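You operate a simulated robot arm through the tools that you are given. There is no shell and no other tool.

You are at the controls of a simulated robot arm. One attempt, no reset.

TASK
Count both housings on the belt into the yellow tray.
Fine: zero the belt counter, open the gate and press start; take each one at the end stop and press stop when both are packed.
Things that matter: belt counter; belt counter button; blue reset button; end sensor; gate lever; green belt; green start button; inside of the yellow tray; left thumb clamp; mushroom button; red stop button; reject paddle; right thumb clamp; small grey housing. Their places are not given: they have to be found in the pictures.

The check looks at the end state, three seconds after you hand in, the way a careful person would. Anything else that was tipped, shoved, dropped, spilled or broken makes it a failure.

THE ROBOT
A 7-joint arm with a two-finger parallel gripper, fixed in place. Base frame: the origin is at the foot of the arm, x ahead of it, y to its left, z up. Lengths are in m, angles in degrees, forces in N, time in s.
Its first joint turns from -149.0 to 149.0 degrees. Payload 3.5 kg.
The tool frame sits at the grasp point between the pads (the TCP): z along the fingers, y along the line on which they close. The tips reach 0.023 m beyond it. Largest opening 0.094 m; finger width 0.038, thickness 0.01; the body of the gripper, 0.054 by 0.096 m, starts 0.039 m behind the TCP.
Orientation is told as [roll, pitch, yaw] about the base's x, y, z axes, in that order, counted from this pose: with the fingers straight down and closing along the base's y, the tool's x points along the base's -x, its y along +y and its z along -z.

THE INTERFACE
- The arm moves only by the tool drive_tool. Its argument "steps" is a list of rows, each an object (a shift or turn left out is 0, a gripper value left out holds the last) with "offset": the shift along the tool's x, y, z in m, a list of three; "turn": the turn, a rotation vector about the tool's x, y, z in degrees, a list of three; "gripper": the gripper command, from -1 (fully open) to 1 (shut), values between in proportion. In form: [{"offset": [dx, dy, dz], "turn": [ax, ay, az], "gripper": gripper}, ...]. A call has 1 to 20 rows; each row shifts and turns the commanded pose from where the row before left it, along the tool's axes as they then stand. A row lasts 0.2 s, in which the tool goes at most 0.05 m and 8.6 degrees; a call with a longer step from one row to the next is refused whole, and so is a gripper value outside its range. Where a pose cannot be reached the arm comes as near as it can. A force on the tool above 40 N (or 10 N above the force at the start of the call, whichever is more), or a blocked arm, ends the call early, and 0.2 s more pass. Each finger travels about 0.153 m/s and halts on what it meets, pressing with about 40 N; the grip force reading is that of the motor and also rises with nothing between the fingers. The clock runs only during rows and for 0.2 s after the last one: add rows that do not move to give the fingers time. The reply holds the time, the measured pose of the TCP, the force on the tool along the base axes, the opening and the grip force, in the units named above and with some noise, with the torque about the TCP (base axes, N m) and any sound that the robot's microphone picked up.
- Cameras (640 x 400 px; columns grow to the right, rows downward): "scene" is fixed at [0.0465, 0.6624, 1.1865]; the picture's right is [0.94, -0.34, 0.00], its down [-0.15, -0.42, -0.90] and it looks along [0.31, 0.84, -0.44] (base axes); focal length 214 px, centre (320, 200). "wrist" rides on the gripper at [0.086, 0.016, -0.075] in the tool frame; the picture's right is [-0.18, 0.98, 0.00], its down [-0.58, -0.11, -0.81] and it looks along [-0.79, -0.15, 0.59] (tool axes); focal length 243 px, centre (320, 200).
- capture(camera): a new picture of that camera. The clock stands still meanwhile.
- probe_pixels(camera, pixels): for up to 12 pixels [column, row] of the newest picture of that camera ("zoom" is the newest enlarged one), the place [x, y, z] in the base frame of the surface seen there, good to about 0.003 m, but the place of the scene camera against the robot may be out by one fixed shift of up to 0.025 m in any direction. The clock stands still meanwhile.
- inspect(camera, box): a new picture of the part [left, top, right, bottom] of that camera's present view, enlarged. The clock stands still meanwhile.
- job_done(): hands the job in; it is judged then, once.

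Open the gripper and draw the arm clear of the work before you hand the job in, unless the task says otherwise.

The tools are called after ">>>" by a JSON object that holds its "api" and its "payload". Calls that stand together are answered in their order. drive_tool: Moves the arm, as the interface text tells. Its arguments: {"type":"object","properties":{"steps":{"type":"array","items":{"type":"object","properties":{"offset":{"type":"array","items":{"type":"number"}},"turn":{"type":"array","items":{"type":"number"}},"gripper":{"type":"number"}}}}},"required":["steps"]} The other tools are called the same way: capture (camera) takes a picture; probe_pixels (camera, pixels) gives the place of the surface under pixels of a picture; inspect (camera, box) takes an enlarged picture of a part of a camera's view; job_done () hands the job in.

At the start:

```text
clock: 0.0
tool_pos: [0.4142, 0.8153, 1.0692]
orientation: [0.0, 0.0, 0.1]
force: [0.8, 0.8, 0.5]
wrist_torque: [0.01, 0.02, 0.01]
gripper_width: 0.0938
gripper_force: 0.1
```

scene: 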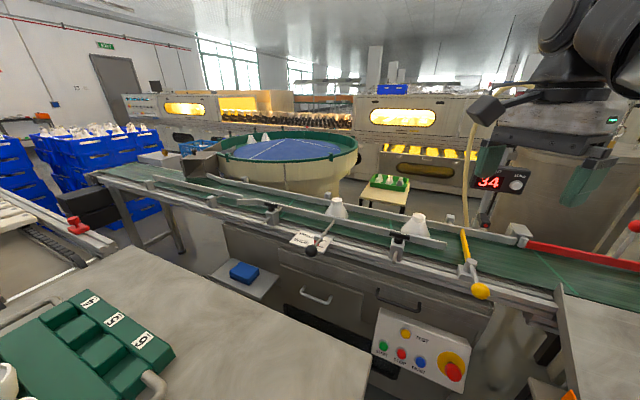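
wrist: 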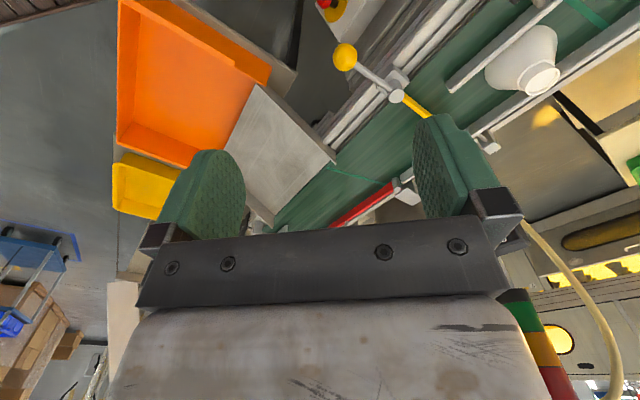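

The scene shows a belt with two white/grey housings near (337,208) and (414,225), a control panel near (420,350) and a counter reading 34 near (490,183). I zoom in on these parts to read labels.

>>> {"api": "inspect", "payload": {"camera": "scene", "box": [360, 290, 500, 390]}}

>>> {"api": "inspect", "payload": {"camera": "scene", "box": [250, 160, 450, 285]}}

>>> {"api": "inspect", "payload": {"camera": "scene", "box": [440, 150, 640, 300]}}

>>> {"api": "inspect", "payload": {"camera": "wrist", "box": [80, 0, 400, 240]}}

```text
4.00 times, centred on (430, 340) of scene
```

zoom: 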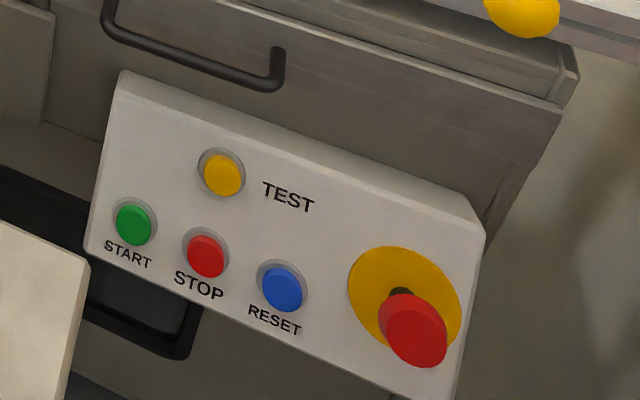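

```text
3.20 times, centred on (350, 222) of scene
```

zoom: 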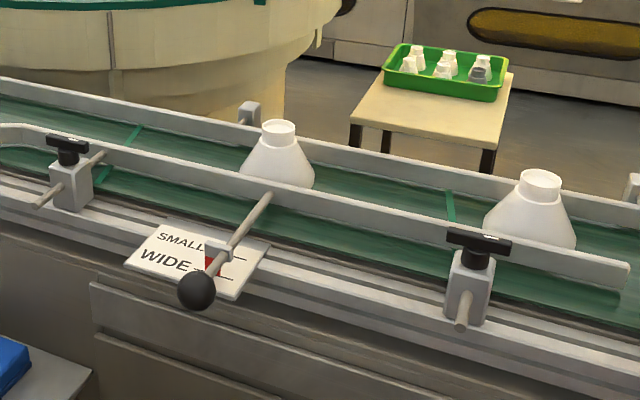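

```text
2.67 times, centred on (540, 225) of scene
```

zoom: 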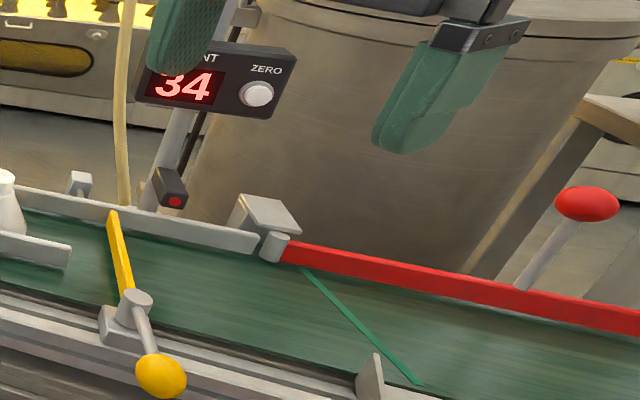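

```text
1.67 times, centred on (240, 120) of wrist
```

zoom: 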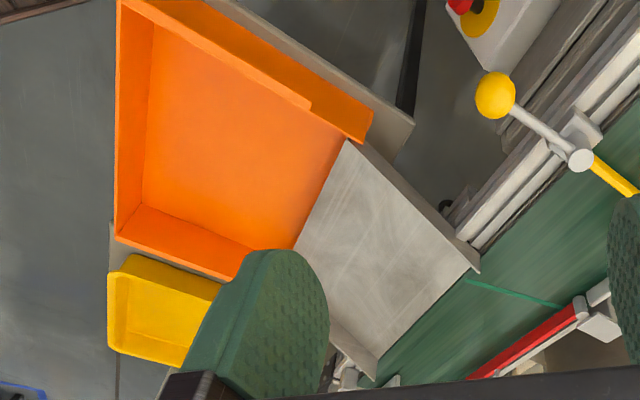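

The panel has START/STOP/RESET/TEST and a mushroom, the counter has a ZERO button; the guide pointer is near WIDE. I probe the scene places next.

>>> {"api": "capture", "payload": {"camera": "scene"}}

>>> {"api": "probe_pixels", "payload": {"camera": "scene", "pixels": [[383, 346], [401, 354], [420, 362], [405, 334], [453, 371], [395, 364], [480, 291], [467, 262], [463, 235], [516, 186], [488, 183], [494, 213]]}}

>>> {"api": "probe_pixels", "payload": {"camera": "scene", "pixels": [[337, 200], [337, 213], [419, 216], [414, 230], [311, 250], [397, 240], [400, 252], [272, 207], [350, 236], [440, 245], [520, 270], [633, 226]]}}

>>> {"api": "probe_pixels", "payload": {"camera": "scene", "pixels": [[530, 245], [600, 262], [580, 290], [576, 300], [562, 345], [600, 340], [520, 230], [541, 232], [568, 395], [470, 280], [545, 285], [625, 290]]}}

>>> {"api": "probe_pixels", "payload": {"camera": "wrist", "pixels": [[345, 57], [397, 97], [425, 110], [145, 190], [125, 165], [120, 205], [165, 175], [190, 90], [280, 150], [360, 200], [335, 165], [540, 80]]}}

```text
taken
```

scene: 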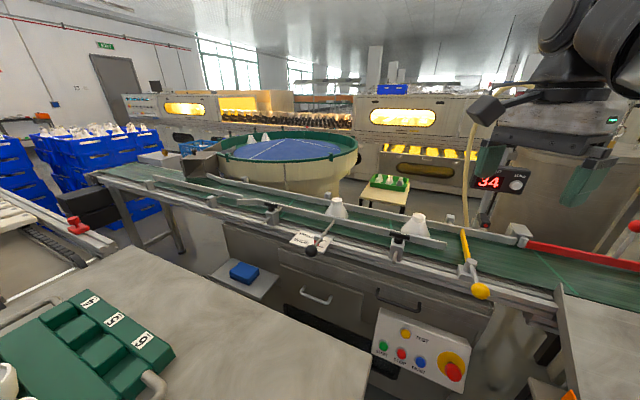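

```text
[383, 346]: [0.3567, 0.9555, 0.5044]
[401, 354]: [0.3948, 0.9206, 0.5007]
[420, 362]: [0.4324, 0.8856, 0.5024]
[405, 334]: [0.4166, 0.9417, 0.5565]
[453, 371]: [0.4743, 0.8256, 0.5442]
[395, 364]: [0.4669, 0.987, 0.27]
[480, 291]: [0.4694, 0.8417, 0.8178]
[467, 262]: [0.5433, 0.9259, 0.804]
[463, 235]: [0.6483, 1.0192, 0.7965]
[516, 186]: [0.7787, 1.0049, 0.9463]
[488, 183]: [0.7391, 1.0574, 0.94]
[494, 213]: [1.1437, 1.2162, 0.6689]
```

```text
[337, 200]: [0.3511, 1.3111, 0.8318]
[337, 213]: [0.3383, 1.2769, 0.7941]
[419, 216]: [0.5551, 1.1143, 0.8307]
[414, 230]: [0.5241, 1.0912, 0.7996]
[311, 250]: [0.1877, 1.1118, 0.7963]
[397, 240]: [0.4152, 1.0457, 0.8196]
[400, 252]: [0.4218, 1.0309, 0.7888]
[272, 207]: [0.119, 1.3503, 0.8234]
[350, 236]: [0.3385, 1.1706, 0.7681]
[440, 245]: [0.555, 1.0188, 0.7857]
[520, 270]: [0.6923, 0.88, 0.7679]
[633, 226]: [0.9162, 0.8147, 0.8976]
```

```text
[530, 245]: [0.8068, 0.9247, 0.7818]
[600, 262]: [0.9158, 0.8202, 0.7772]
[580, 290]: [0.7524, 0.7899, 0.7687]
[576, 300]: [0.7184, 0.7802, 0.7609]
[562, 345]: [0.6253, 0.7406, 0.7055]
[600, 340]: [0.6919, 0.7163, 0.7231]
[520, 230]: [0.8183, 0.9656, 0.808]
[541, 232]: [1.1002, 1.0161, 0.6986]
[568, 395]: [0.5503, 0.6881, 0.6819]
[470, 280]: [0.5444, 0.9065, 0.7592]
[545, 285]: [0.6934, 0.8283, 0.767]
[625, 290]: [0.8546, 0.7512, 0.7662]
```

```text
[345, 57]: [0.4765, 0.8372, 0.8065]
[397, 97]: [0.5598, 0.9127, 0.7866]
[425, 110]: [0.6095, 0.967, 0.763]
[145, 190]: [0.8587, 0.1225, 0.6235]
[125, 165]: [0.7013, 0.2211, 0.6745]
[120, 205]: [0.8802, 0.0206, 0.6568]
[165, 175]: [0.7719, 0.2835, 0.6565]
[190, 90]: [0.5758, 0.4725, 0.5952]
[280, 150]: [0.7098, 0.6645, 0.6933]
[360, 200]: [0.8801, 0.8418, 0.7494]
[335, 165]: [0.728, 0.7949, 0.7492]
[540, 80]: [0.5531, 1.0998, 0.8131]
```

The belt runs along about (0.7,-0.7); the gate is near (0.56,0.91), and the belt's end past the reject paddle is hidden by the finger. I move the arm toward -y at height to see the end stop and the trays.

>>> {"api": "drive_tool", "payload": {"steps": [{"offset": [-0.01, -0.045, 0]}, {"offset": [-0.01, -0.045, 0]}, {"offset": [-0.01, -0.045, 0]}, {"offset": [-0.01, -0.045, 0]}, {"offset": [-0.01, -0.045, 0]}, {"offset": [-0.01, -0.045, 0]}, {"offset": [-0.01, -0.045, 0]}, {"offset": [-0.01, -0.045, 0]}, {"turn": [0, 0, -8]}, {"turn": [0, 0, -8]}, {"turn": [0, 0, -8]}, {"turn": [0, 0, -8]}]}}

>>> {"api": "capture", "payload": {"camera": "wrist"}}

>>> {"api": "capture", "payload": {"camera": "scene"}}

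```text
clock: 2.5
tool_pos: [0.496, 0.456, 1.0692]
orientation: [0.4, 0.0, 22.8]
force: [-6.3, 16.9, -3.8]
wrist_torque: [-1.42, -0.99, -1.78]
gripper_width: 0.0942
gripper_force: 0.2
stopped in row 12: the force on the tool passed its limit at 99 N (the readings are from after the stop); the commanded pose is now the measured one
```

```text
taken
```

wrist: 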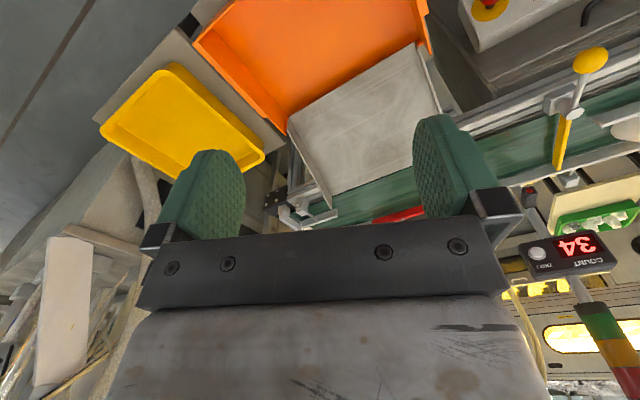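

```text
taken
```

scene: 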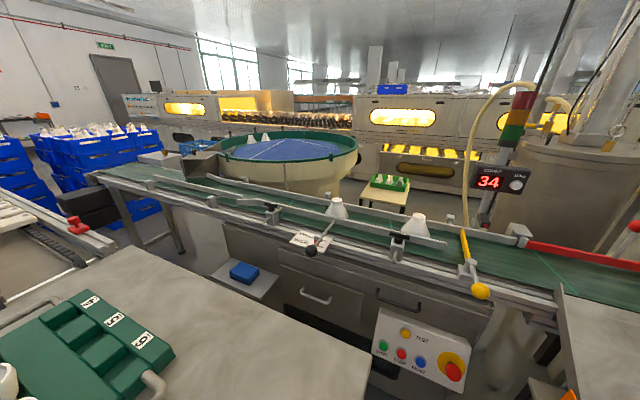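

The call stopped with 99 N in the last turn rows; something touched the wrist or arm. I probe near objects seen in the wrist view before moving back.

>>> {"api": "probe_pixels", "payload": {"camera": "wrist", "pixels": [[65, 310], [100, 235], [145, 190], [130, 270], [30, 310], [115, 340], [615, 350], [565, 255], [190, 20], [535, 310], [80, 380], [15, 330]]}}

>>> {"api": "inspect", "payload": {"camera": "wrist", "box": [0, 140, 320, 400]}}

>>> {"api": "drive_tool", "payload": {"steps": [{"turn": [0, 0, 1]}]}}

```text
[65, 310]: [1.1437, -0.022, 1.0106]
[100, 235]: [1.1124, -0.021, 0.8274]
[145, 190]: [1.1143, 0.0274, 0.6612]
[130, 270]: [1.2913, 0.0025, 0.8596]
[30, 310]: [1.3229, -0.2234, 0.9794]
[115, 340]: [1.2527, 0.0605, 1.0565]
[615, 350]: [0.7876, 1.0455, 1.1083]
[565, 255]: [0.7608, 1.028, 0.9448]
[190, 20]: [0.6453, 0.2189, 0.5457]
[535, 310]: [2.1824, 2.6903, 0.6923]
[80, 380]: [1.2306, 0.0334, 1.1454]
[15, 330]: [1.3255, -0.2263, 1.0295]
```

```text
1.54 times, centred on (160, 270) of wrist
```

zoom: 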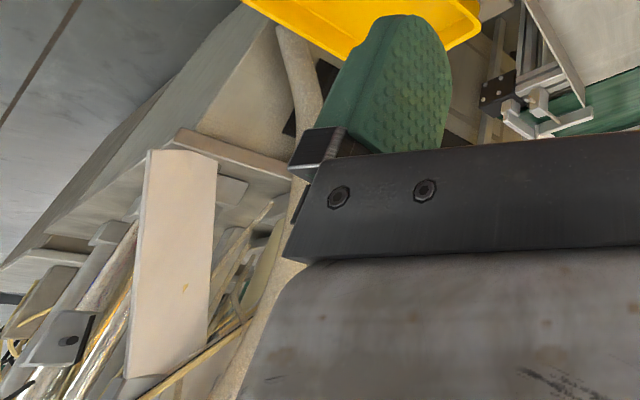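

```text
clock: 2.9
tool_pos: [0.496, 0.4561, 1.0701]
orientation: [0.4, 0.0, 22.3]
force: [-0.2, -0.3, -0.5]
wrist_torque: [0.0, 0.04, -0.01]
gripper_width: 0.094
gripper_force: 0.1
```

Contact is relieved (force back to ~0). The end of the belt shows around (300,205) in the wrist view with a bracket; I look closer there and at the tray.

>>> {"api": "inspect", "payload": {"camera": "wrist", "box": [230, 130, 430, 240]}}

>>> {"api": "inspect", "payload": {"camera": "wrist", "box": [80, 40, 300, 210]}}

>>> {"api": "inspect", "payload": {"camera": "wrist", "box": [480, 30, 640, 280]}}

>>> {"api": "capture", "payload": {"camera": "wrist"}}

>>> {"api": "probe_pixels", "payload": {"camera": "wrist", "pixels": [[102, 127], [172, 68], [262, 155], [185, 175], [160, 115], [130, 140], [200, 135], [150, 155], [285, 212], [300, 222], [330, 212], [310, 170]]}}

>>> {"api": "probe_pixels", "payload": {"camera": "wrist", "pixels": [[595, 60], [575, 113], [560, 150], [538, 253], [575, 245], [490, 5], [620, 130], [395, 218], [350, 195], [320, 205], [440, 105], [530, 188]]}}

```text
3.20 times, centred on (330, 185) of wrist
```

zoom: 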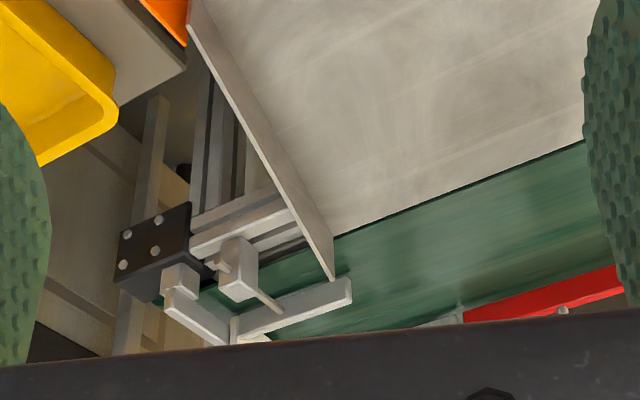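

```text
2.35 times, centred on (190, 125) of wrist
```

zoom: 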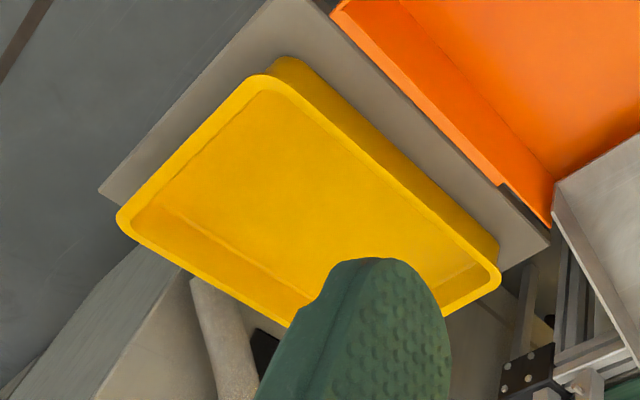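

```text
1.60 times, centred on (560, 155) of wrist
```

zoom: 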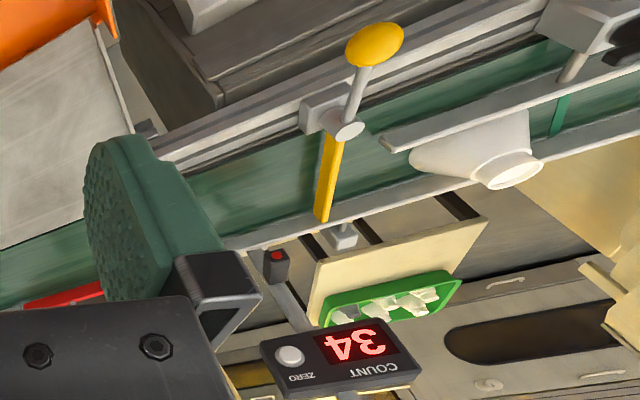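

```text
taken
```

wrist: 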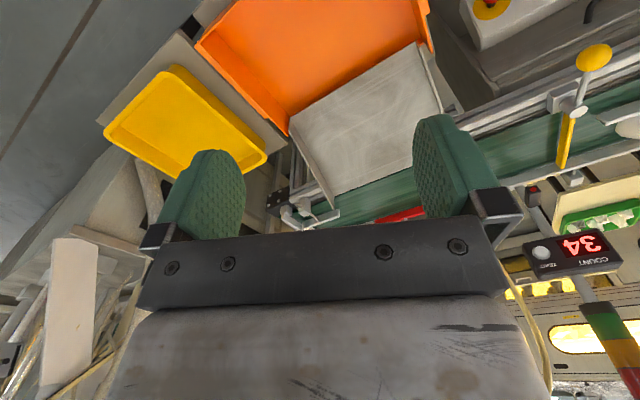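

```text
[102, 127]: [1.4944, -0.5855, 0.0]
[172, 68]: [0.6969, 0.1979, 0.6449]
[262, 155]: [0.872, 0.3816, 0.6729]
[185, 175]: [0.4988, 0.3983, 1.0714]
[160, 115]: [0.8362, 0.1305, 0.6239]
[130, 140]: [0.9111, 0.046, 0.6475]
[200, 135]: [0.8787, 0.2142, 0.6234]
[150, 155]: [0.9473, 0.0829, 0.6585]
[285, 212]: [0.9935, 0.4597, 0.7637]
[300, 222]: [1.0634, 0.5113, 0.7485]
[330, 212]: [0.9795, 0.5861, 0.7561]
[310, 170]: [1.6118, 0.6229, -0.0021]
```

```text
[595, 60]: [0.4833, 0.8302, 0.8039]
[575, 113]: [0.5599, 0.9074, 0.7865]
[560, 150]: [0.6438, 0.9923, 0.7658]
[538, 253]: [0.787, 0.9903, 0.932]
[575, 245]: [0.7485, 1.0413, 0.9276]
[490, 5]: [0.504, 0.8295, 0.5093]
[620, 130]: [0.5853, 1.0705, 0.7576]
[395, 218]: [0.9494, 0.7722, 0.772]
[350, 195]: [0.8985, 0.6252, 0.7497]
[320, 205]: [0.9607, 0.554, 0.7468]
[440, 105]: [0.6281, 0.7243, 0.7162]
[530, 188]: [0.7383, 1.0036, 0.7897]
```

The end stop is around (1.0,0.52), the yellow tray about (0.85,0.15) inside z≈0.62. I zoom on the guide scale, housings, and mushroom more closely.

>>> {"api": "inspect", "payload": {"camera": "scene", "box": [285, 220, 349, 260]}}

>>> {"api": "inspect", "payload": {"camera": "scene", "box": [380, 195, 500, 270]}}

>>> {"api": "inspect", "payload": {"camera": "scene", "box": [310, 185, 390, 235]}}

>>> {"api": "inspect", "payload": {"camera": "scene", "box": [490, 200, 640, 294]}}

>>> {"api": "inspect", "payload": {"camera": "scene", "box": [460, 150, 540, 200]}}

```text
10.00 times, centred on (317, 240) of scene
```

zoom: 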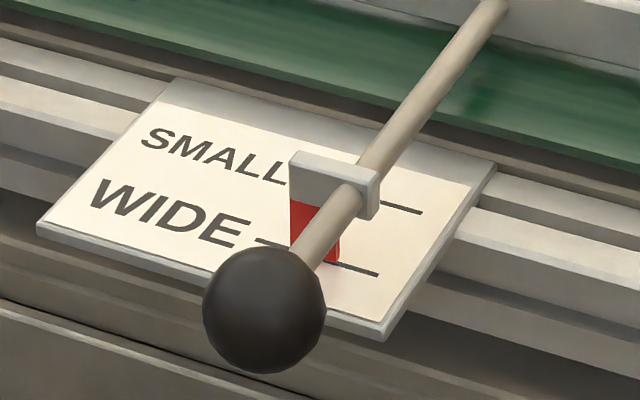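

```text
5.33 times, centred on (440, 232) of scene
```

zoom: 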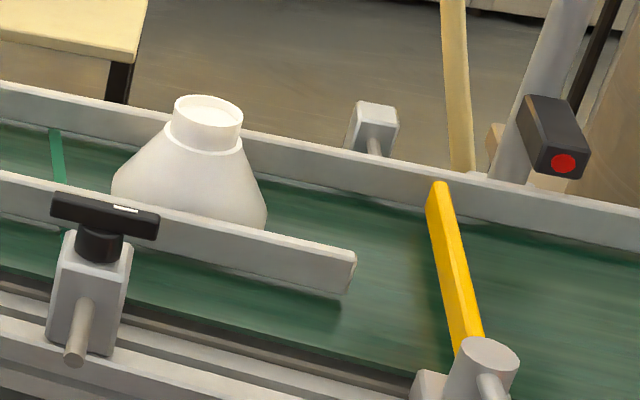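

```text
8.00 times, centred on (350, 210) of scene
```

zoom: 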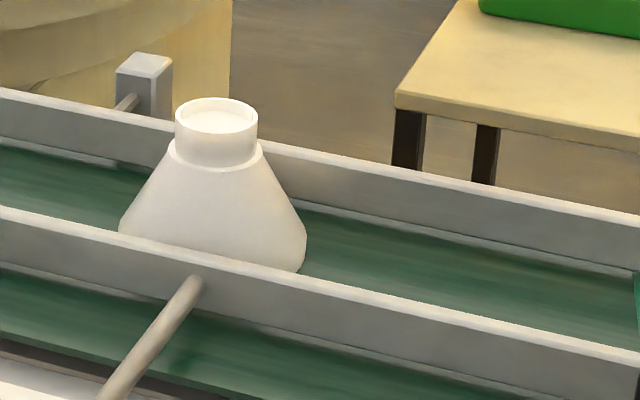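

```text
4.26 times, centred on (565, 247) of scene
```

zoom: 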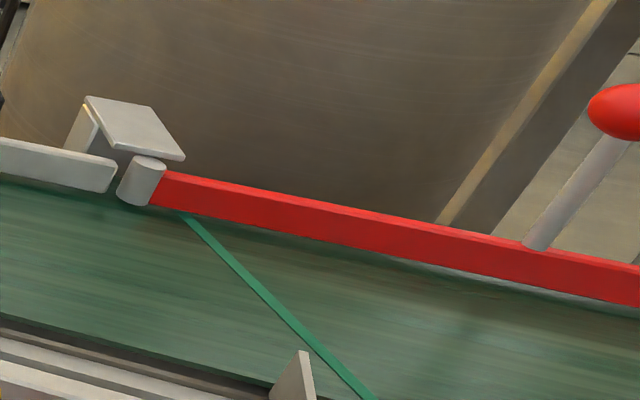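

```text
8.00 times, centred on (500, 175) of scene
```

zoom: 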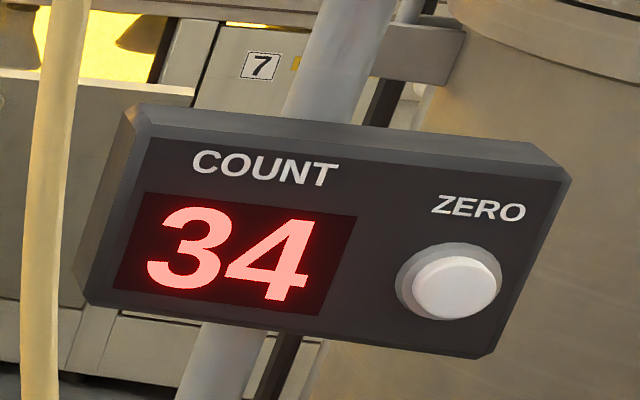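

Guide pointer sits at WIDE, matching the white wide housings; the mushroom looks un-pressed. I gather precise counter-face, panel, gate, and end-stop points from the wrist view.

>>> {"api": "inspect", "payload": {"camera": "wrist", "box": [520, 220, 630, 290]}}

>>> {"api": "probe_pixels", "payload": {"camera": "zoom", "pixels": [[135, 195], [60, 150], [60, 280], [180, 290], [540, 240], [500, 100], [200, 150], [200, 240], [110, 200], [160, 190], [135, 225], [480, 160]]}}

>>> {"api": "inspect", "payload": {"camera": "scene", "box": [370, 300, 480, 390]}}

>>> {"api": "probe_pixels", "payload": {"camera": "scene", "pixels": [[382, 310], [475, 340], [395, 320], [375, 350], [430, 375], [440, 345], [340, 350], [280, 310], [365, 380], [250, 280], [320, 300], [390, 300]]}}

```text
5.71 times, centred on (575, 255) of wrist
```

zoom: 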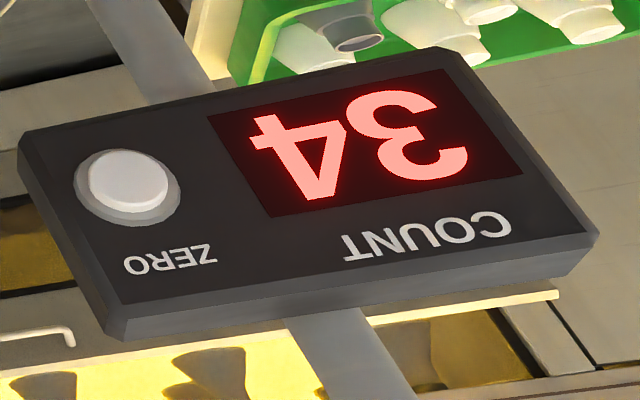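

```text
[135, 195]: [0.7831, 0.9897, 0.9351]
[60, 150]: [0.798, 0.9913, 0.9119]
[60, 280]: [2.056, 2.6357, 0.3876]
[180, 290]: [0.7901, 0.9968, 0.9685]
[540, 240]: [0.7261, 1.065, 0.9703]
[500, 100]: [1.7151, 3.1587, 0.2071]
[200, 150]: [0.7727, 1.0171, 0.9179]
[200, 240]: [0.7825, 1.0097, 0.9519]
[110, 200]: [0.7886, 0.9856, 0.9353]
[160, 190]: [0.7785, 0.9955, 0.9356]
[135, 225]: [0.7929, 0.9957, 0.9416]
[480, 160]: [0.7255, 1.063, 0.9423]
```

```text
4.44 times, centred on (425, 345) of scene
```

zoom: 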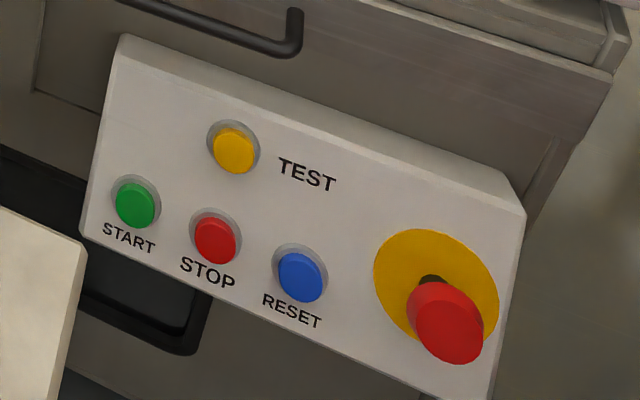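

```text
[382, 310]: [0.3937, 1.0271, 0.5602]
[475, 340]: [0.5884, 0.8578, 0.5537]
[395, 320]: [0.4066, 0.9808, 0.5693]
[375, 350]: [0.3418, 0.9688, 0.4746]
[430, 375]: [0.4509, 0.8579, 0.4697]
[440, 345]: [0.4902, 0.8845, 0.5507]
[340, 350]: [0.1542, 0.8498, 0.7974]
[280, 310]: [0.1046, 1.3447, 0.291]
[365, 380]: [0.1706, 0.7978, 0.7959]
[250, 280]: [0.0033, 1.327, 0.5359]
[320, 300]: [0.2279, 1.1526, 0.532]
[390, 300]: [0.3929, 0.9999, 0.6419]
```

The counter face is vertical, facing (-0.7,-0.7), ZERO at about (0.783,0.990,0.935). I check the extent of the table at lower left of the scene, which could hinder the arm near the panel.

>>> {"api": "probe_pixels", "payload": {"camera": "scene", "pixels": [[372, 352], [368, 365], [365, 390], [362, 398], [300, 318], [150, 262], [120, 248], [340, 340], [360, 348], [150, 385], [10, 380], [90, 330]]}}

>>> {"api": "inspect", "payload": {"camera": "scene", "box": [300, 280, 492, 400]}}

```text
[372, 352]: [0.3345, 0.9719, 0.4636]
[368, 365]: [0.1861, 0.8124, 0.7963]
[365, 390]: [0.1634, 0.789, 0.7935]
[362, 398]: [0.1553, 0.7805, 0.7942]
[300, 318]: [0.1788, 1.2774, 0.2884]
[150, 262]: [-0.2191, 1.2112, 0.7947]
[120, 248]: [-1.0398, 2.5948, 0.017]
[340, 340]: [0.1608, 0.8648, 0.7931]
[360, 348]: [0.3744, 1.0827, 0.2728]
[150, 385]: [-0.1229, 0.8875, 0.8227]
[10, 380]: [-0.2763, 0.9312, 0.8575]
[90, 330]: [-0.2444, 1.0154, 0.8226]
```

```text
3.33 times, centred on (396, 340) of scene
```

zoom: 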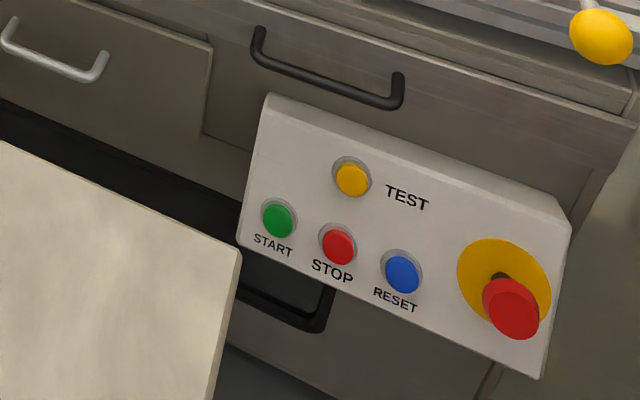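

Table corner sits near (0.20,0.81,0.78), so panel work must come from its right. First I extend outward to about (0.55,0.70,1.05), then tip the tool toward horizontal for the ZERO button.

>>> {"api": "drive_tool", "payload": {"steps": [{"offset": [-0.0237, 0.0342, 0.0033]}, {"offset": [-0.0237, 0.0342, 0.0033]}, {"offset": [-0.0237, 0.0342, 0.0033]}, {"offset": [-0.0237, 0.0342, 0.0033]}, {"offset": [-0.0237, 0.0342, 0.0033]}, {"offset": [-0.0237, 0.0342, 0.0033]}, {"turn": [0, -7, 0]}, {"turn": [0, -7, 0]}, {"turn": [0, -7, 0]}, {"turn": [0, -7, 0]}]}}

>>> {"api": "capture", "payload": {"camera": "scene"}}

>>> {"api": "capture", "payload": {"camera": "wrist"}}

```text
clock: 5.1
tool_pos: [0.5502, 0.7002, 1.0512]
orientation: [0.5, -28.1, 22.0]
force: [0.1, 0.5, -0.7]
wrist_torque: [-0.01, -0.01, -0.01]
gripper_width: 0.0941
gripper_force: 0.0
```

```text
taken
```

scene: 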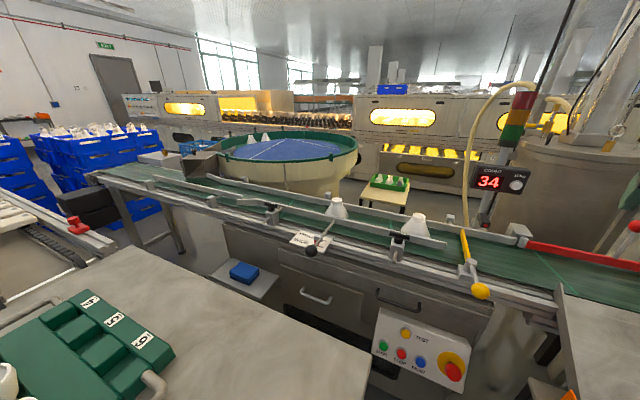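

```text
taken
```

wrist: 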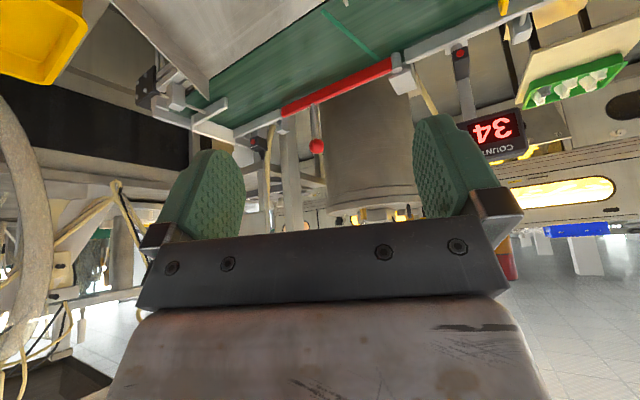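

Now the belt end is in good view near (200,110), with a black sensor box near (257,143). I enlarge it and probe.

>>> {"api": "inspect", "payload": {"camera": "wrist", "box": [120, 40, 340, 190]}}

>>> {"api": "probe_pixels", "payload": {"camera": "zoom", "pixels": [[165, 200], [230, 235], [290, 190], [180, 175], [400, 295], [390, 310], [330, 200], [250, 205], [570, 310], [480, 195], [300, 265], [400, 180]]}}

```text
2.67 times, centred on (230, 115) of wrist
```

zoom: 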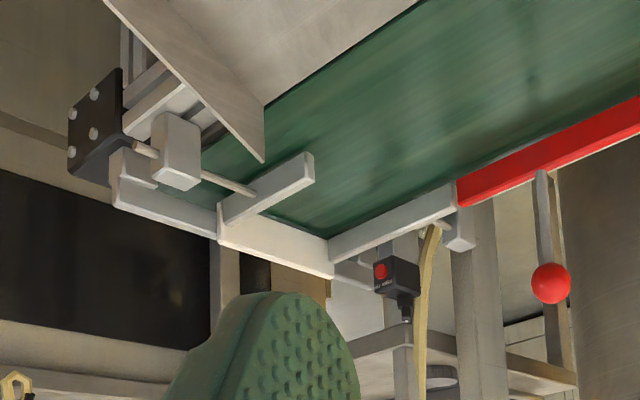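

```text
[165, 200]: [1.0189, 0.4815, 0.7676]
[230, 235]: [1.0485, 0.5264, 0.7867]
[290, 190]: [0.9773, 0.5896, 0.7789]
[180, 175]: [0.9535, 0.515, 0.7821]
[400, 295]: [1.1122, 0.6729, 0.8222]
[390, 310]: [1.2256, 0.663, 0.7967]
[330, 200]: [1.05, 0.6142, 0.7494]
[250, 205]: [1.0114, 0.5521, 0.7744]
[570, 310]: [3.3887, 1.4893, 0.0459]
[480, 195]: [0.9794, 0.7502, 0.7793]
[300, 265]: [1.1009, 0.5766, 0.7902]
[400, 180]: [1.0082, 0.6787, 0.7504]
```

The end pocket has a stop wall from about (1.0,0.47) to (1.10,0.58), with a near guide and far rail; the end sensor is behind it. I continue tipping the tool to near horizontal and close the gripper.

>>> {"api": "drive_tool", "payload": {"steps": [{"turn": [0, -7, 0], "gripper": 1}, {"turn": [0, -7, 0]}, {"turn": [0, -7, 0]}, {"turn": [0, -7, 0]}, {"turn": [0, -7, 0]}, {"turn": [0, -7, 0]}, {"turn": [0, -7, 0]}, {"turn": [0, -7, 0]}]}}

```text
clock: 6.9
tool_pos: [0.5501, 0.7, 1.0499]
orientation: [3.5, -84.0, 18.6]
force: [0.2, 0.0, 0.8]
wrist_torque: [0.0, -0.01, 0.03]
gripper_width: 0.0001
gripper_force: 39.7
```

Tool is near horizontal, azimuth about 22°. Now I yaw it to about 45° and start toward a point in front of ZERO.

>>> {"api": "drive_tool", "payload": {"steps": [{"turn": [-7.6, 0, 0]}, {"turn": [-7.6, 0, 0]}, {"turn": [-7.6, 0, 0]}, {"offset": [0.01, 0.005, 0.035]}, {"offset": [0.01, 0.005, 0.035]}, {"offset": [0.01, 0.005, 0.035]}, {"offset": [0.01, 0.005, 0.035]}]}}

>>> {"api": "capture", "payload": {"camera": "scene"}}

>>> {"api": "capture", "payload": {"camera": "wrist"}}

```text
clock: 8.5
tool_pos: [0.6305, 0.8126, 0.9985]
orientation: [25.7, -84.0, 19.2]
force: [0.2, 0.4, -0.1]
wrist_torque: [-0.01, 0.01, 0.02]
gripper_width: 0.0
gripper_force: 39.6
```

```text
taken
```

scene: 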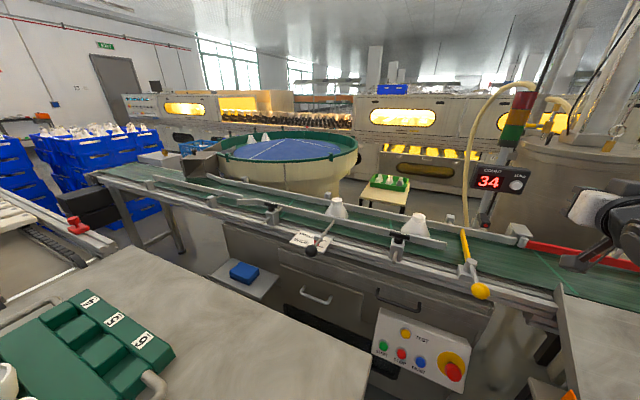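

```text
taken
```

wrist: 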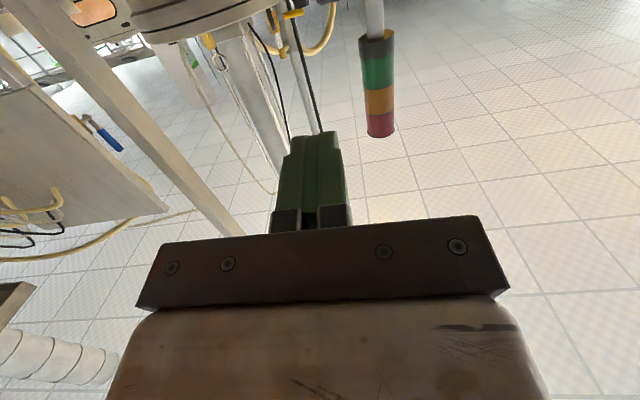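

The tool points along (0.70,0.70,-0.09) at (0.63,0.81,1.0). I advance to about 5 cm in front of ZERO.

>>> {"api": "drive_tool", "payload": {"steps": [{"offset": [0.0105, 0.0038, 0.0414]}, {"offset": [0.0105, 0.0038, 0.0414]}, {"offset": [0.0105, 0.0038, 0.0414]}, {"offset": [0.0105, 0.0038, 0.0414]}, {}]}}

>>> {"api": "inspect", "payload": {"camera": "scene", "box": [440, 140, 640, 265]}}

```text
clock: 9.7
tool_pos: [0.7309, 0.9361, 0.9385]
orientation: [26.1, -84.0, 18.7]
force: [-0.5, 0.3, -0.8]
wrist_torque: [0.0, -0.03, 0.02]
gripper_width: 0.0
gripper_force: 40.3
```

```text
3.20 times, centred on (540, 202) of scene
```

zoom: 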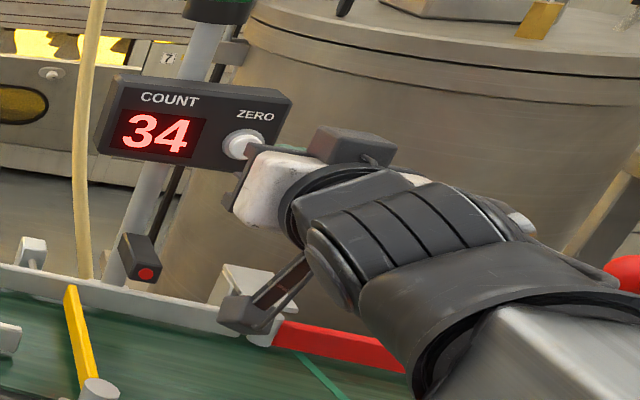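

The tip is aligned about 5 cm before ZERO. I advance straight in and press gently.

>>> {"api": "drive_tool", "payload": {"steps": [{"offset": [-0.001, 0, 0.011]}, {"offset": [-0.001, 0, 0.011]}, {"offset": [-0.001, 0, 0.011]}, {"offset": [-0.001, 0, 0.011]}, {"offset": [0, 0, 0.003]}, {"offset": [0, 0, 0.003]}, {"offset": [0, 0, 0.003]}]}}

>>> {"api": "inspect", "payload": {"camera": "scene", "box": [440, 140, 640, 265]}}

```text
clock: 11.3
tool_pos: [0.7703, 0.9752, 0.9414]
orientation: [26.1, -84.0, 19.0]
force: [-1.0, -1.1, 1.1]
wrist_torque: [0.01, -0.02, -0.01]
gripper_width: 0.0
gripper_force: 40.2
heard: click
```

```text
3.20 times, centred on (540, 202) of scene
```

zoom: 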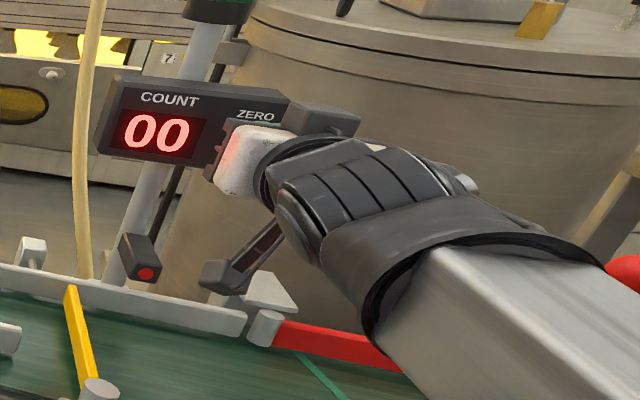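

The counter reads 00 with a click heard. I retract straight back and tip the tool to about 45° for the gate knob.

>>> {"api": "drive_tool", "payload": {"steps": [{"offset": [0, 0, -0.03]}, {"offset": [0, 0, -0.045]}, {"offset": [0, 0, -0.045]}, {"offset": [0, 0, -0.045]}, {"offset": [-0.02, 0, -0.03], "turn": [0, 6.5, 0]}, {"turn": [0, 6.5, 0]}, {"turn": [0, 6.5, 0]}, {"turn": [0, 6.5, 0]}, {"turn": [0, 6.5, 0]}, {"turn": [0, 6.5, 0]}]}}

>>> {"api": "capture", "payload": {"camera": "scene"}}

>>> {"api": "capture", "payload": {"camera": "wrist"}}

```text
clock: 13.5
tool_pos: [0.6346, 0.8372, 0.9784]
orientation: [3.8, -45.4, 42.1]
force: [0.2, -0.5, 0.6]
wrist_torque: [0.01, 0.03, 0.01]
gripper_width: 0.0
gripper_force: 40.2
```

```text
taken
```

scene: 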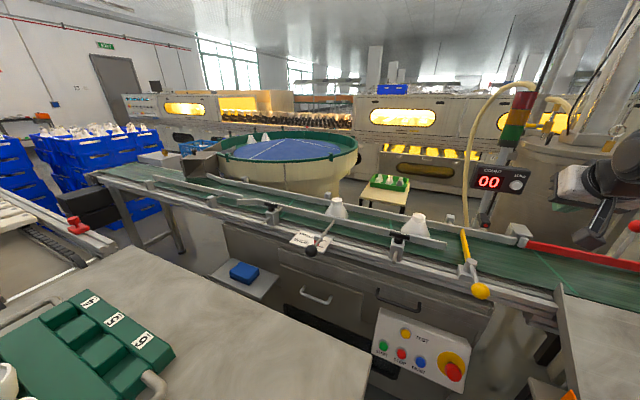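

```text
taken
```

wrist: 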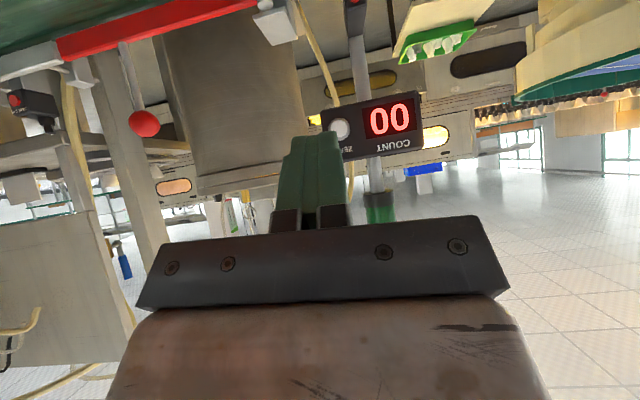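

Counter 00 is confirmed. I move to a stand-off beside the yellow gate knob (on its downstream side), about 10 cm back along the tool.

>>> {"api": "drive_tool", "payload": {"steps": [{"offset": [0.0414, 0.0086, -0.0103]}, {"offset": [0.0414, 0.0086, -0.0103]}, {"offset": [0.0414, 0.0086, -0.0103]}, {"offset": [0.0414, 0.0086, -0.0103]}, {"offset": [0.0414, 0.0086, -0.0103]}, {}]}}

>>> {"api": "capture", "payload": {"camera": "wrist"}}

>>> {"api": "inspect", "payload": {"camera": "scene", "box": [400, 200, 600, 325]}}

```text
clock: 14.9
tool_pos: [0.4702, 0.7428, 0.8705]
orientation: [3.6, -45.6, 42.1]
force: [-0.4, -0.8, -0.6]
wrist_torque: [0.02, 0.0, -0.01]
gripper_width: 0.0
gripper_force: 39.6
```

```text
taken
```

wrist: 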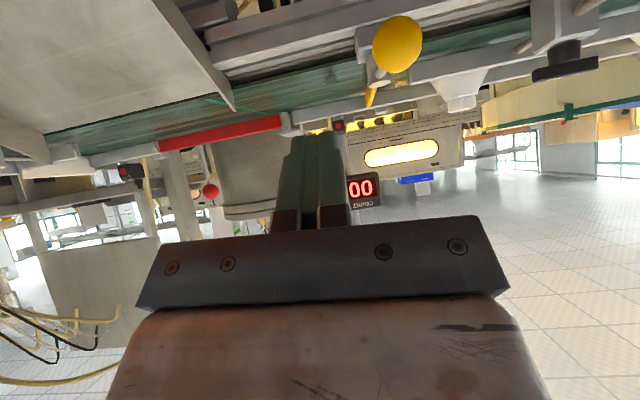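

```text
3.20 times, centred on (500, 262) of scene
```

zoom: 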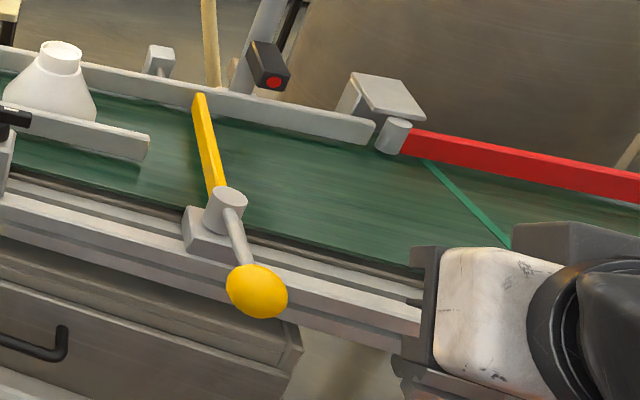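

>>> {"api": "probe_pixels", "payload": {"camera": "wrist", "pixels": [[397, 45], [397, 25], [397, 65], [380, 45], [414, 45], [375, 75], [372, 92], [375, 40], [421, 40]]}}

```text
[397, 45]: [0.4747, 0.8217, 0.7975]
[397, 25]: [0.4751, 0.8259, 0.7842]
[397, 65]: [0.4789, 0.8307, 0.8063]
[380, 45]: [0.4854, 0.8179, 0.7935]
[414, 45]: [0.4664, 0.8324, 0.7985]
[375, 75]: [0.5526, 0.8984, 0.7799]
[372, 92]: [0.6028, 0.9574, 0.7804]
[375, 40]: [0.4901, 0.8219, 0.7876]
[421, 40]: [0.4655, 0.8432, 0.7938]
```

The knob centre is about (0.482,0.837,0.791). I go in beside it, then start sweeping it upstream along its arc around the pivot (0.558,0.905).

>>> {"api": "drive_tool", "payload": {"steps": [{"offset": [0.0014, 0, 0.0331]}, {"offset": [0.0014, 0, 0.0331]}, {"offset": [0.0014, 0, 0.0331]}, {"offset": [0, 0.013, 0]}, {"offset": [0, 0.013, 0]}, {"offset": [0.0016, 0.0115, -0.0009], "turn": [4.27, -0.28, 4.2]}, {"offset": [0.0016, 0.0115, -0.0009], "turn": [4.27, -0.28, 4.2]}]}}

>>> {"api": "inspect", "payload": {"camera": "scene", "box": [400, 200, 600, 325]}}

```text
clock: 16.5
tool_pos: [0.4818, 0.8273, 0.7996]
orientation: [3.8, -45.6, 30.0]
force: [-0.9, -2.2, 0.9]
wrist_torque: [0.0, -0.01, 0.0]
gripper_width: 0.0
gripper_force: 40.2
```

```text
3.20 times, centred on (500, 262) of scene
```

zoom: 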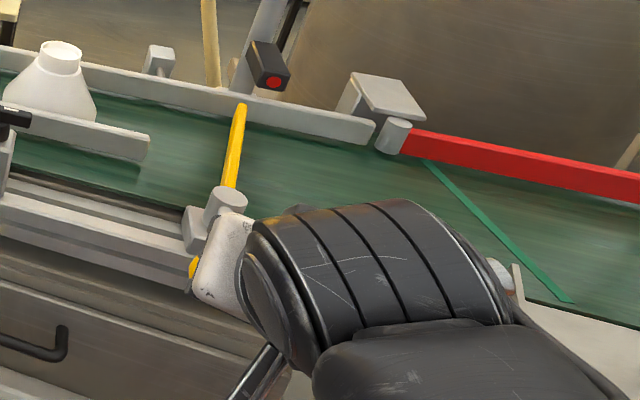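

The gate bar is turning downstream with small force. I continue the arc.

>>> {"api": "drive_tool", "payload": {"steps": [{"offset": [0.0016, 0.0115, -0.0009], "turn": [4.27, -0.28, 4.2]}, {"offset": [0.0016, 0.0115, -0.0009], "turn": [4.27, -0.28, 4.2]}, {"offset": [0.0016, 0.0115, -0.0009], "turn": [4.27, -0.28, 4.2]}, {"offset": [0.0016, 0.0115, -0.0009], "turn": [4.27, -0.28, 4.2]}, {"offset": [0.0016, 0.0115, -0.0009], "turn": [4.27, -0.28, 4.2]}]}}

>>> {"api": "inspect", "payload": {"camera": "scene", "box": [400, 200, 600, 325]}}

```text
clock: 17.7
tool_pos: [0.4545, 0.8786, 0.7983]
orientation: [3.9, -45.6, -0.1]
force: [-0.6, -0.5, 0.9]
wrist_torque: [-0.05, 0.01, -0.05]
gripper_width: 0.0001
gripper_force: 40.0
```

```text
3.20 times, centred on (500, 262) of scene
```

zoom: 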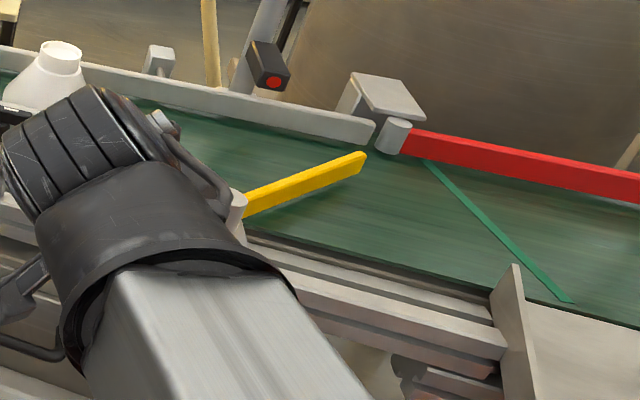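

The bar has turned about 45°. I keep pushing the knob mostly along +y without rotating the tool further, in small rows with the force limit as guard.

>>> {"api": "drive_tool", "payload": {"steps": [{"offset": [-0.0032, 0.011, 0.0018]}, {"offset": [-0.0032, 0.011, 0.0018]}, {"offset": [-0.0032, 0.011, 0.0018]}]}}

>>> {"api": "inspect", "payload": {"camera": "scene", "box": [380, 200, 580, 325]}}

>>> {"api": "capture", "payload": {"camera": "wrist"}}

```text
clock: 18.5
tool_pos: [0.4621, 0.9108, 0.8025]
orientation: [3.8, -45.5, 0.0]
force: [-0.3, 1.2, 0.8]
wrist_torque: [0.01, 0.02, 0.0]
gripper_width: 0.0001
gripper_force: 40.2
```

```text
3.20 times, centred on (480, 262) of scene
```

zoom: 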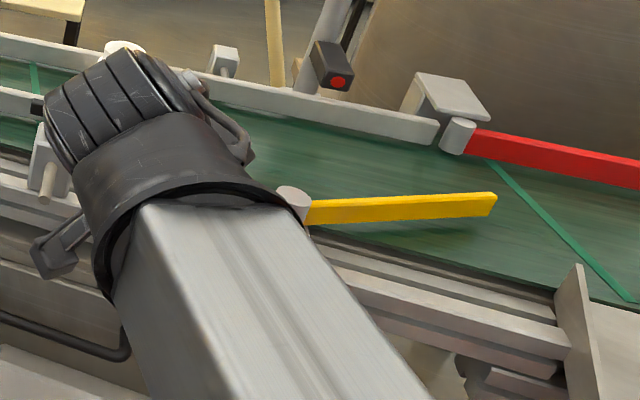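

```text
taken
```

wrist: 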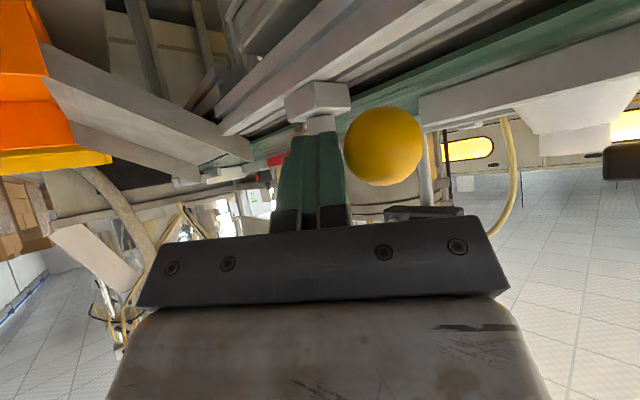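

The bar is close to parallel with the belt. I push a little further with more +x.

>>> {"api": "drive_tool", "payload": {"steps": [{"offset": [-0.0042, 0.009, 0.004]}, {"offset": [-0.0042, 0.009, 0.004]}]}}

>>> {"api": "inspect", "payload": {"camera": "scene", "box": [380, 200, 580, 325]}}

>>> {"api": "capture", "payload": {"camera": "wrist"}}

```text
clock: 19.1
tool_pos: [0.4718, 0.9306, 0.8049]
orientation: [3.9, -45.7, 0.0]
force: [-0.4, 0.2, 0.0]
wrist_torque: [0.01, 0.0, -0.01]
gripper_width: 0.0
gripper_force: 39.6
```

```text
3.20 times, centred on (480, 262) of scene
```

zoom: 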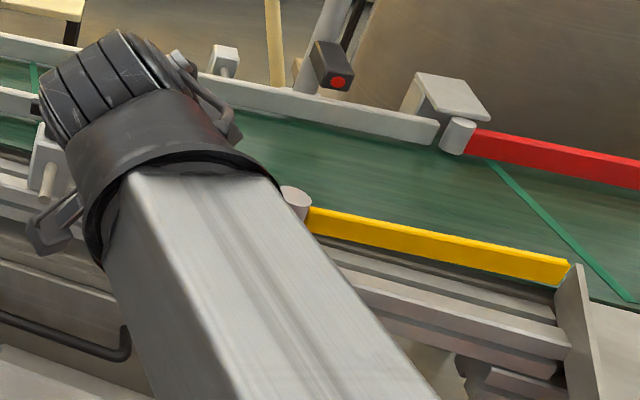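

```text
taken
```

wrist: 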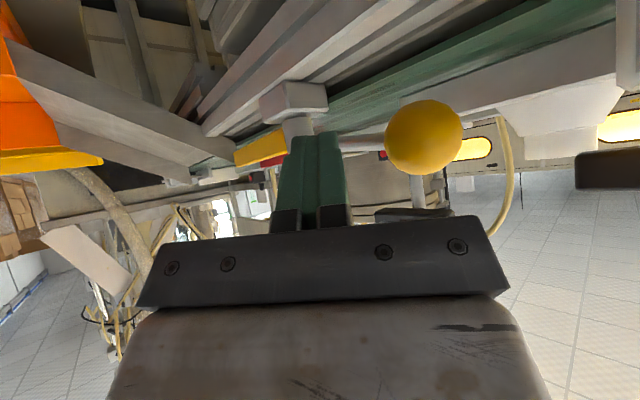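

The gate snapped fully open (bar now along the belt's near side). I retract from the knob and turn the tool toward azimuth ~65° for the START button.

>>> {"api": "drive_tool", "payload": {"steps": [{"offset": [0, -0.012, -0.035]}, {"offset": [0, -0.012, -0.035]}, {"offset": [0, -0.012, -0.035]}, {"turn": [-5.14, 0.34, -5.04]}, {"turn": [-5.14, 0.34, -5.04]}, {"turn": [-5.14, 0.34, -5.04]}, {"turn": [-5.14, 0.34, -5.04]}, {"turn": [-5.14, 0.34, -5.04]}, {"turn": [-5.14, 0.34, -5.04]}, {"turn": [-5.14, 0.34, -5.04]}, {"turn": [-5.14, 0.34, -5.04]}, {"turn": [-5.14, 0.34, -5.04]}]}}

>>> {"api": "capture", "payload": {"camera": "scene"}}

>>> {"api": "capture", "payload": {"camera": "wrist"}}

```text
clock: 21.7
tool_pos: [0.3999, 0.8869, 0.8771]
orientation: [3.7, -45.5, 65.1]
force: [-0.9, 0.0, -0.2]
wrist_torque: [-0.01, 0.0, 0.02]
gripper_width: 0.0
gripper_force: 40.2
```

```text
taken
```

scene: 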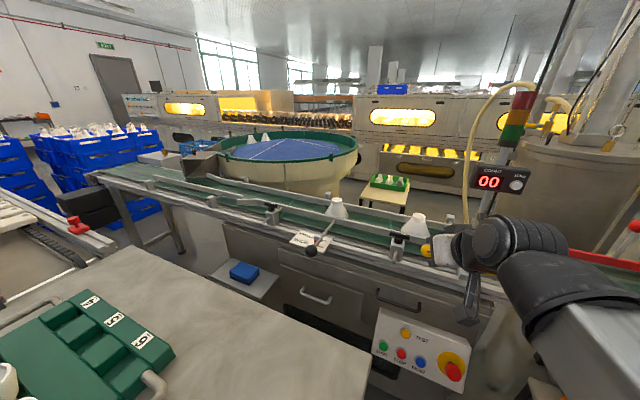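

```text
taken
```

wrist: 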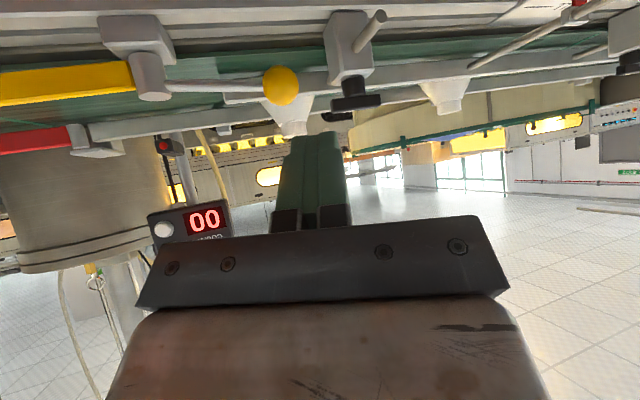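

The view shows gate bar aligned with the belt and counter 00. I descend to a stand-off 8 cm before the START button at about (0.363,0.940,0.489).

>>> {"api": "drive_tool", "payload": {"steps": [{"offset": [0.0317, 0.0046, 0.0244]}, {"offset": [0.0317, 0.0046, 0.0244]}, {"offset": [0.0317, 0.0046, 0.0244]}, {"offset": [0.0317, 0.0046, 0.0244]}, {"offset": [0.0317, 0.0046, 0.0244]}, {"offset": [0.0317, 0.0046, 0.0244]}, {"offset": [0.0317, 0.0046, 0.0244]}, {"offset": [0.0317, 0.0046, 0.0244]}, {}]}}

>>> {"api": "inspect", "payload": {"camera": "scene", "box": [320, 270, 512, 390]}}

>>> {"api": "capture", "payload": {"camera": "wrist"}}

```text
clock: 23.7
tool_pos: [0.3402, 0.8688, 0.5601]
orientation: [3.9, -45.6, 65.0]
force: [0.6, 0.3, 0.2]
wrist_torque: [-0.01, 0.0, 0.0]
gripper_width: 0.0001
gripper_force: 39.6
```

```text
3.33 times, centred on (416, 330) of scene
```

zoom: 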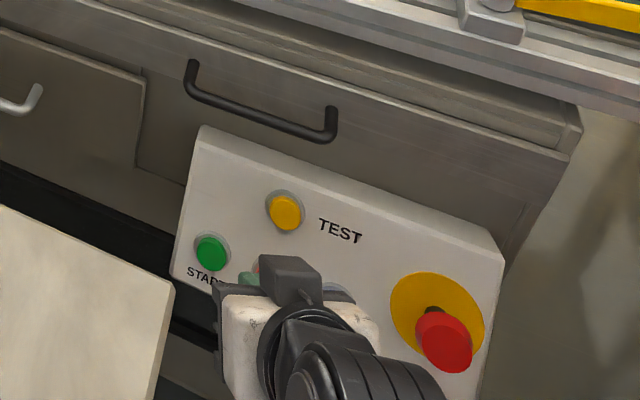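

```text
taken
```

wrist: 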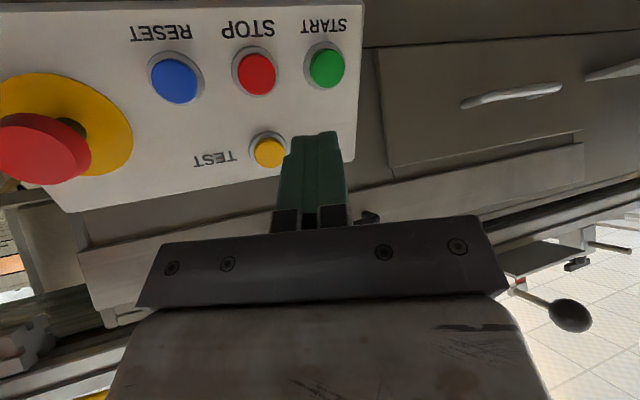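

The wrist view shows START at (327,68), STOP at (257,75), RESET at (175,80), TEST at (270,152). I probe exact places.

>>> {"api": "probe_pixels", "payload": {"camera": "wrist", "pixels": [[327, 68], [257, 75], [175, 80], [270, 152], [292, 40], [345, 110], [20, 145], [344, 65], [312, 70], [327, 85], [327, 52]]}}

```text
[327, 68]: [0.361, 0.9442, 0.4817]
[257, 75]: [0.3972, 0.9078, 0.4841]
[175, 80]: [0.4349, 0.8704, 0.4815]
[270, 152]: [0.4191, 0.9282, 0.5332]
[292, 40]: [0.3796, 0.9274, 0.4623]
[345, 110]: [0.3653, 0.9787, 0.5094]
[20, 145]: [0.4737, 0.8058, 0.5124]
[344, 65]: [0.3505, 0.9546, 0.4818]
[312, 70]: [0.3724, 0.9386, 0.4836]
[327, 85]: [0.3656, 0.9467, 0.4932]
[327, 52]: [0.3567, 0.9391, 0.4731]
```

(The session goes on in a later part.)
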